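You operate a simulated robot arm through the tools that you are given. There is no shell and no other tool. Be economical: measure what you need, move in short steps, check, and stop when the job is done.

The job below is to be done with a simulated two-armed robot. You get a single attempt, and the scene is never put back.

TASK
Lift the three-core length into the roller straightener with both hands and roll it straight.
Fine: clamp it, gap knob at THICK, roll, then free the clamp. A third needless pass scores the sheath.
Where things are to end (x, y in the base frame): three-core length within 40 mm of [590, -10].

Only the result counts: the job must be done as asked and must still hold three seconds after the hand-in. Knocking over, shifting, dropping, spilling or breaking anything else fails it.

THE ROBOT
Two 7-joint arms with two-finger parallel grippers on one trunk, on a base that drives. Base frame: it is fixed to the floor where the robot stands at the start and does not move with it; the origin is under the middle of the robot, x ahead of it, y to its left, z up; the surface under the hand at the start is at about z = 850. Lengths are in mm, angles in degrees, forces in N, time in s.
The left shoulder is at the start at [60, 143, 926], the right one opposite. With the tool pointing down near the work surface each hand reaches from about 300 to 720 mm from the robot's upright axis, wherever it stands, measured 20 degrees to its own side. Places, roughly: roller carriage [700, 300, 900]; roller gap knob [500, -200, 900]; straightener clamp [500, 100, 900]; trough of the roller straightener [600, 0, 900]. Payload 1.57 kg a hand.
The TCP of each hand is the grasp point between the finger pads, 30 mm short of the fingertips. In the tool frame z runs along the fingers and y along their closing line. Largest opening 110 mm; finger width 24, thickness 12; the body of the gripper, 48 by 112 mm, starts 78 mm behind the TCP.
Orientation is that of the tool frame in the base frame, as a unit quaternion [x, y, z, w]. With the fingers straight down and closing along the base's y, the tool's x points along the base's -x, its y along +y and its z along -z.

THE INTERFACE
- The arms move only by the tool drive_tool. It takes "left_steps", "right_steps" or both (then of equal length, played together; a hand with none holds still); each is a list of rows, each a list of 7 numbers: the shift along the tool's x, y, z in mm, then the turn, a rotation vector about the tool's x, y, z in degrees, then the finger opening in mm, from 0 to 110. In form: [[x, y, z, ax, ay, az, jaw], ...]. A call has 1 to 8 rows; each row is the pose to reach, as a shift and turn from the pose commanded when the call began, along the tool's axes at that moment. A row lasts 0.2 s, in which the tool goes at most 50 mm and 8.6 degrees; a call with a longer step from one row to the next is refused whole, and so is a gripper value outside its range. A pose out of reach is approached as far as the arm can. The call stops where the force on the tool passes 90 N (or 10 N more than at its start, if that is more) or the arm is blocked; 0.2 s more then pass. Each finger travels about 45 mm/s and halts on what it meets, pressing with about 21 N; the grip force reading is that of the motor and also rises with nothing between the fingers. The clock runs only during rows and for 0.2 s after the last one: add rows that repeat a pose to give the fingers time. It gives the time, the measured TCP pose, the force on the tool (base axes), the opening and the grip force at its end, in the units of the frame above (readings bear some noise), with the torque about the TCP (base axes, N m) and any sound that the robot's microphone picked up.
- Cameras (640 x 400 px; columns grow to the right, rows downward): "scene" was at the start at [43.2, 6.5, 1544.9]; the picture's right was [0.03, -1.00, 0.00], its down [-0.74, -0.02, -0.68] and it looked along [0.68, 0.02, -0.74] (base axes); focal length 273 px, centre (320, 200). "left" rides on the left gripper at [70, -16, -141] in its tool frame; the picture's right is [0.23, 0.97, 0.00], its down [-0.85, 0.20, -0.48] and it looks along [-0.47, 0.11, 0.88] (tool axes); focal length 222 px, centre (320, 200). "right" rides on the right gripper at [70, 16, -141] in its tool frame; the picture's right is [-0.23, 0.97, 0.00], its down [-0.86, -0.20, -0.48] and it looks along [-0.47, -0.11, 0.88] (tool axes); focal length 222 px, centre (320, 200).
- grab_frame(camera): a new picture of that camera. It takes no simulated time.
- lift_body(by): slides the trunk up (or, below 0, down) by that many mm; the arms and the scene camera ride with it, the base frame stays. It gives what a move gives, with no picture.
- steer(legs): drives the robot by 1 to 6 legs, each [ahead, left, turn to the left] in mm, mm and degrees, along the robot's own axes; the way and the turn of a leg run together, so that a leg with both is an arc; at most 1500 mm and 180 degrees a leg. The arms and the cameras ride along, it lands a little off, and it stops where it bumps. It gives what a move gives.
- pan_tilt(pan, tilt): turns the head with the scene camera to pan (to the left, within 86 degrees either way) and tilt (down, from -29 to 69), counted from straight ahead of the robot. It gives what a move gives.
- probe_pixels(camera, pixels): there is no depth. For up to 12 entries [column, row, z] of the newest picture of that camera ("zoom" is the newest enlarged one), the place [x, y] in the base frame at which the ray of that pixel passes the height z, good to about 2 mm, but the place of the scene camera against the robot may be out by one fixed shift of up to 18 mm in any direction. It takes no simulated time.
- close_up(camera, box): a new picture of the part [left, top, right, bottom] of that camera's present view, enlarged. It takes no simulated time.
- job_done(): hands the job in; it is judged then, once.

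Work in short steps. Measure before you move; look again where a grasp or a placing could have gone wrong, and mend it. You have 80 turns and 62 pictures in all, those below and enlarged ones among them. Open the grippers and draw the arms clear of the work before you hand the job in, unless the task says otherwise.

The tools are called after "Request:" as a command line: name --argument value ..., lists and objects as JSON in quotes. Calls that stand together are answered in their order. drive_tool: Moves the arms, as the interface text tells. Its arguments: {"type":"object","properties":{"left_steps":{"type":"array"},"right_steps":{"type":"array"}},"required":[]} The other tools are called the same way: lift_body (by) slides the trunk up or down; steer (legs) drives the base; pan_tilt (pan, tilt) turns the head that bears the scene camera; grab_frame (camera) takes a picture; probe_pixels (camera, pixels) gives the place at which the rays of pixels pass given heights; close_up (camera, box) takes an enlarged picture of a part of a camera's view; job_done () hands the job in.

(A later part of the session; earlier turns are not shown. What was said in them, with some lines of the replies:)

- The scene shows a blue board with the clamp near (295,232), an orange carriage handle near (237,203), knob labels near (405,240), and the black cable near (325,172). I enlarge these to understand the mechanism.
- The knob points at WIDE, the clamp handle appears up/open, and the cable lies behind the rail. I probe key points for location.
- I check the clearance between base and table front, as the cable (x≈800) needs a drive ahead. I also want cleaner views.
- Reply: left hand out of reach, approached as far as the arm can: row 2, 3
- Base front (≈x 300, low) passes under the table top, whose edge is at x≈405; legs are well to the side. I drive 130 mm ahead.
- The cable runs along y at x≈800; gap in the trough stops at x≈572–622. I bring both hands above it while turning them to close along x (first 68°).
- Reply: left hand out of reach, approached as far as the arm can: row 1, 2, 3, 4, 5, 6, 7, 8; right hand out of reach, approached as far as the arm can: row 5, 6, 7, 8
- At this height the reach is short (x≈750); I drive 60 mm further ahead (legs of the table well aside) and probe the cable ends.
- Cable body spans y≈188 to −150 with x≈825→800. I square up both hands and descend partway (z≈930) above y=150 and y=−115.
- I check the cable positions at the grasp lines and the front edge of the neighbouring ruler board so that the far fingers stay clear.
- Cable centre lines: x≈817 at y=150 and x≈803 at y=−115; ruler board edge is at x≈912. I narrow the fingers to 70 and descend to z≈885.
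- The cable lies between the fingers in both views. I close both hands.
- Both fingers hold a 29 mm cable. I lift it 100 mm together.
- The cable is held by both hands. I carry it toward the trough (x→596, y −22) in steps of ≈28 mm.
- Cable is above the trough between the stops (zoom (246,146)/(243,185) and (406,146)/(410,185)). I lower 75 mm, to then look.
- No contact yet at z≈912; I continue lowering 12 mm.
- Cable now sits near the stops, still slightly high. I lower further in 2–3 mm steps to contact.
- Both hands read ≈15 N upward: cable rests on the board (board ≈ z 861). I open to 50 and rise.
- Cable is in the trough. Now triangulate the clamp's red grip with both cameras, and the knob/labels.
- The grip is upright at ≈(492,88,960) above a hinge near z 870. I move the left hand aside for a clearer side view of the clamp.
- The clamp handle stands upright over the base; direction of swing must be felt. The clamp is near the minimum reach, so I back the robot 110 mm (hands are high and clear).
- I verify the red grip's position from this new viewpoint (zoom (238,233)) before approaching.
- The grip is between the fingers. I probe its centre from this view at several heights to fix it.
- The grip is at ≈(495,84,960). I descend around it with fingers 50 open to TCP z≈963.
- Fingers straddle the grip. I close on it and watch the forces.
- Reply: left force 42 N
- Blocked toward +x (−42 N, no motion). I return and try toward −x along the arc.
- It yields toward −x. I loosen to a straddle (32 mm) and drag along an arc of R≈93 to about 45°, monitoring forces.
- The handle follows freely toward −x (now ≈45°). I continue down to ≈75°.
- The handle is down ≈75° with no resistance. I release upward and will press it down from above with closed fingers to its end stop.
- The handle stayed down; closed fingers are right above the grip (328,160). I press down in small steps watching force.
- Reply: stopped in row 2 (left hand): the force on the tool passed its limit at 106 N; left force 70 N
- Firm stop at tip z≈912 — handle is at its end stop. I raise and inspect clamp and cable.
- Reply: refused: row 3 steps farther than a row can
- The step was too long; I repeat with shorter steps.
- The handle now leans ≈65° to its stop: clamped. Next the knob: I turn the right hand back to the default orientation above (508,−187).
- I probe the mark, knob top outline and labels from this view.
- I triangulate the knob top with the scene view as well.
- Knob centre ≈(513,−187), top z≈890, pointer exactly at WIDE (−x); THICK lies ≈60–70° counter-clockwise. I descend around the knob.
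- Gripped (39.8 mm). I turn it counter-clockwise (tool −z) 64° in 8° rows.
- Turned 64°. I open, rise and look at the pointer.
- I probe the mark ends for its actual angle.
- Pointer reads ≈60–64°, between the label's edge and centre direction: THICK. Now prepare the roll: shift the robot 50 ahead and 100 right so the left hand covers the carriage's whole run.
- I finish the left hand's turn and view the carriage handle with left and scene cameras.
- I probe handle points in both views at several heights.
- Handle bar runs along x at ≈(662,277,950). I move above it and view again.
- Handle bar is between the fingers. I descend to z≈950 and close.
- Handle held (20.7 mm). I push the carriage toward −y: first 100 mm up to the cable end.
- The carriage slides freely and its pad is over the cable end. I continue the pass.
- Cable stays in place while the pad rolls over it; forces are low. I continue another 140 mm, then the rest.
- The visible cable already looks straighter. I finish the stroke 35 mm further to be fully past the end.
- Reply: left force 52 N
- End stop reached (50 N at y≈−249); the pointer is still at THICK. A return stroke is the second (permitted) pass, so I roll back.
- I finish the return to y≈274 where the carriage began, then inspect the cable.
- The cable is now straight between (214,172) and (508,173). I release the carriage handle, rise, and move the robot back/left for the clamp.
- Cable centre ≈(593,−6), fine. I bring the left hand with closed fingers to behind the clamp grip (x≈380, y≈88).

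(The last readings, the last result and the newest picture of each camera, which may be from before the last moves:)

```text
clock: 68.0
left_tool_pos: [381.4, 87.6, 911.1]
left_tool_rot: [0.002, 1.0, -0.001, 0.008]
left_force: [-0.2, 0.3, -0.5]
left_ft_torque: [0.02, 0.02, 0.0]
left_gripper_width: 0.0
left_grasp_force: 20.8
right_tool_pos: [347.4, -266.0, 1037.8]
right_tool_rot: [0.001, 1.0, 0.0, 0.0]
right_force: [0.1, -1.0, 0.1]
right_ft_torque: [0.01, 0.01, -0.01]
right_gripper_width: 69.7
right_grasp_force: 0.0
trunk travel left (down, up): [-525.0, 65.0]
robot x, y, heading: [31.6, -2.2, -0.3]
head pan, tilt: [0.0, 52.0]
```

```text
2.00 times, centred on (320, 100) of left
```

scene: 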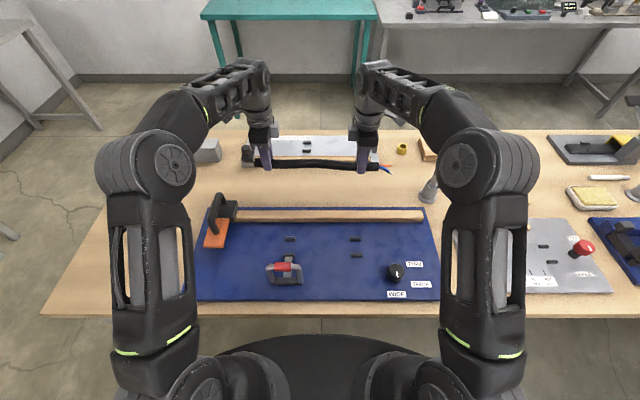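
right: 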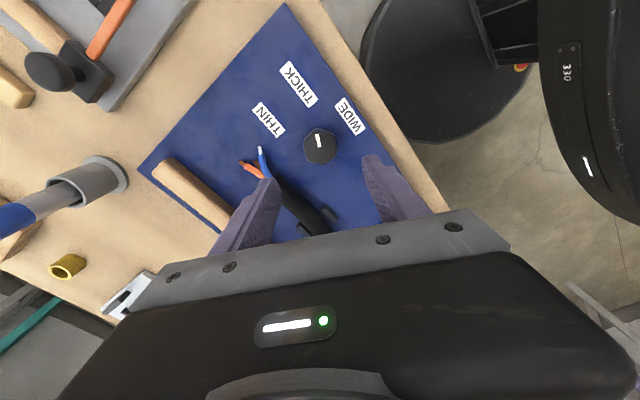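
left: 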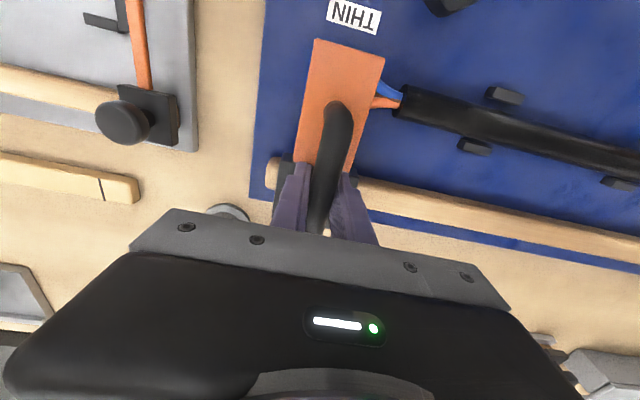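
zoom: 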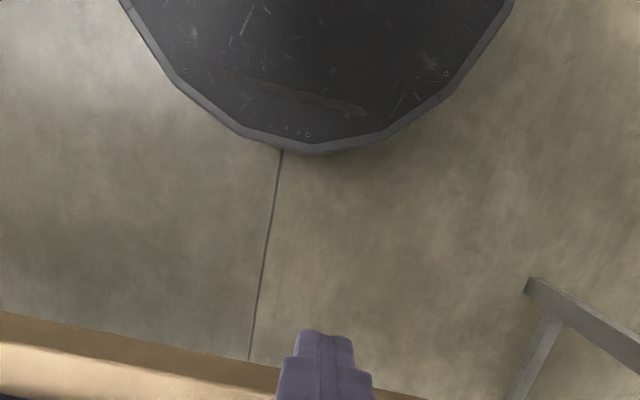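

I push +x while rising along the arc to swing the handle back upright.

Request:
drive_tool --left_steps '[[-10, 0, 0, 0, 0, 0, 0], [-20, 0, -4, 0, 0, 0, 0], [-32, 0, -12, 0, 0, 0, 0], [-44, 0, -20, 0, 0, 0, 0], [-56, 0, -27, 0, 0, 0, 0], [-68, 0, -33, 0, 0, 0, 0], [-80, 0, -38, 0, 0, 0, 0], [-90, 0, -40, 0, 0, 0, 0]]'

Request:
drive_tool --left_steps '[[-3, 0, 0, 0, 0, 0, 0], [-6, 0, 0, 0, 0, 0, 0], [-6, 0, 0, 0, 0, 0, 0]]'

Request:
close_up --camera "scene" --box '[190, 120, 430, 270]'

```text
clock: 69.8
left_tool_pos: [471.1, 86.2, 953.5]
left_tool_rot: [0.002, 1.0, 0.001, 0.008]
left_force: [-1.5, -0.5, -0.1]
left_ft_torque: [0.01, -0.02, 0.01]
left_gripper_width: 0.1
left_grasp_force: 21.8
right_tool_pos: [346.2, -266.9, 1037.6]
right_tool_rot: [0.001, 1.0, 0.0, 0.0]
right_force: [-0.4, 1.2, 1.0]
right_ft_torque: [-0.01, -0.01, 0.01]
right_gripper_width: 70.1
right_grasp_force: 0.0
trunk travel left (down, up): [-525.0, 65.0]
robot x, y, heading: [34.0, -2.0, 0.1]
head pan, tilt: [0.0, 52.0]
```

```text
clock: 70.6
left_tool_pos: [471.3, 87.6, 952.4]
left_tool_rot: [0.002, 1.0, 0.0, 0.005]
left_force: [-28.8, -1.0, -0.6]
left_ft_torque: [0.0, -0.21, 0.09]
left_gripper_width: 0.2
left_grasp_force: 20.8
right_tool_pos: [343.7, -266.6, 1037.5]
right_tool_rot: [0.001, 1.0, 0.002, 0.001]
right_force: [0.7, -0.7, -0.5]
right_ft_torque: [0.0, -0.02, 0.03]
right_gripper_width: 70.1
right_grasp_force: 0.1
trunk travel left (down, up): [-525.0, 65.0]
robot x, y, heading: [33.6, -1.0, -0.4]
head pan, tilt: [0.0, 52.0]
```

```text
2.67 times, centred on (310, 195) of scene
```

zoom: 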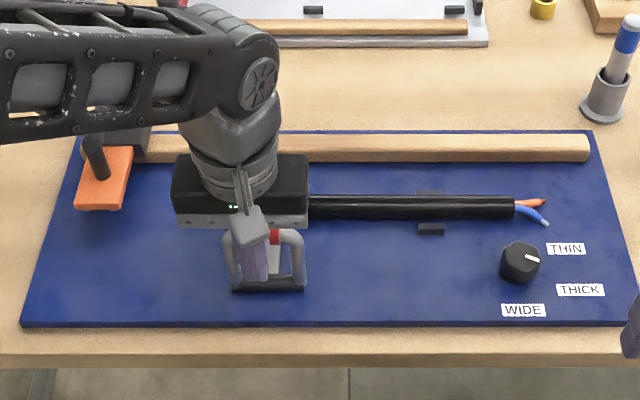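

The handle is upright at its stop (−29 N reaction). I back off −x, rise, swing aside, and take a last look.

Request:
drive_tool --left_steps '[[15, 0, 0, 0, 0, 0, 0], [40, 0, -10, 0, 0, 0, 0], [60, 0, -45, 0, 0, 0, 20], [60, 20, -85, 0, 0, 0, 50], [60, 60, -100, 0, 0, 0, 80], [60, 105, -100, 0, 0, 0, 80], [60, 150, -100, 0, 0, 0, 80]]'

Request:
close_up --camera "scene" --box '[190, 120, 430, 270]'

```text
clock: 72.2
left_tool_pos: [416.3, 238.3, 1050.2]
left_tool_rot: [0.003, 1.0, -0.001, 0.008]
left_force: [0.0, 0.1, -0.3]
left_ft_torque: [-0.01, -0.02, 0.01]
left_gripper_width: 80.2
left_grasp_force: 0.0
right_tool_pos: [347.4, -265.4, 1038.4]
right_tool_rot: [0.0, 1.0, 0.0, 0.0]
right_force: [0.4, 0.7, 0.4]
right_ft_torque: [0.0, -0.01, -0.02]
right_gripper_width: 69.9
right_grasp_force: 0.2
trunk travel left (down, up): [-525.0, 65.0]
robot x, y, heading: [30.5, -1.4, 0.0]
head pan, tilt: [0.0, 52.0]
```

```text
2.67 times, centred on (310, 195) of scene
```

zoom: 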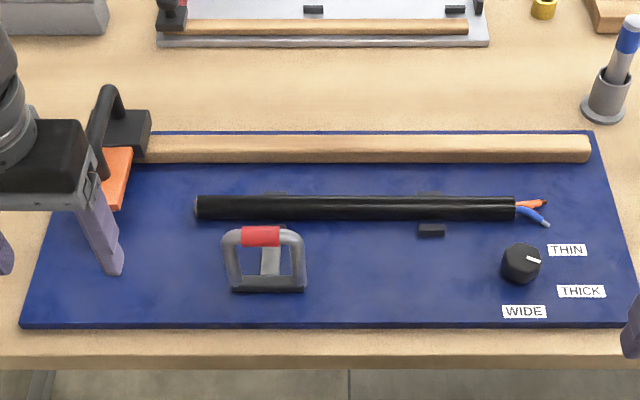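

The cable is straight in the trough around (593,−6), the clamp handle is back upright, the knob is at THICK, and both hands are open and clear. I hand the job in.

Request:
job_done

```text
The job is handed in.
```

I rolled the three-core length straight and handed the job in. It lies in the trough, centred at about (593, −6), roughly 5 mm from the target. I made two roller passes, one out and one back, with the gap knob turned to THICK. The clamp is freed, the carriage is back where it started, and both hands are open and clear.

Two settings rest on my own reading:
- **Clamp:** nothing visibly pressed on the length when I swung the handle down to its stop; I took that stop as clamped.
- **Knob:** I turned it about 64°, which points it at the THICK label.
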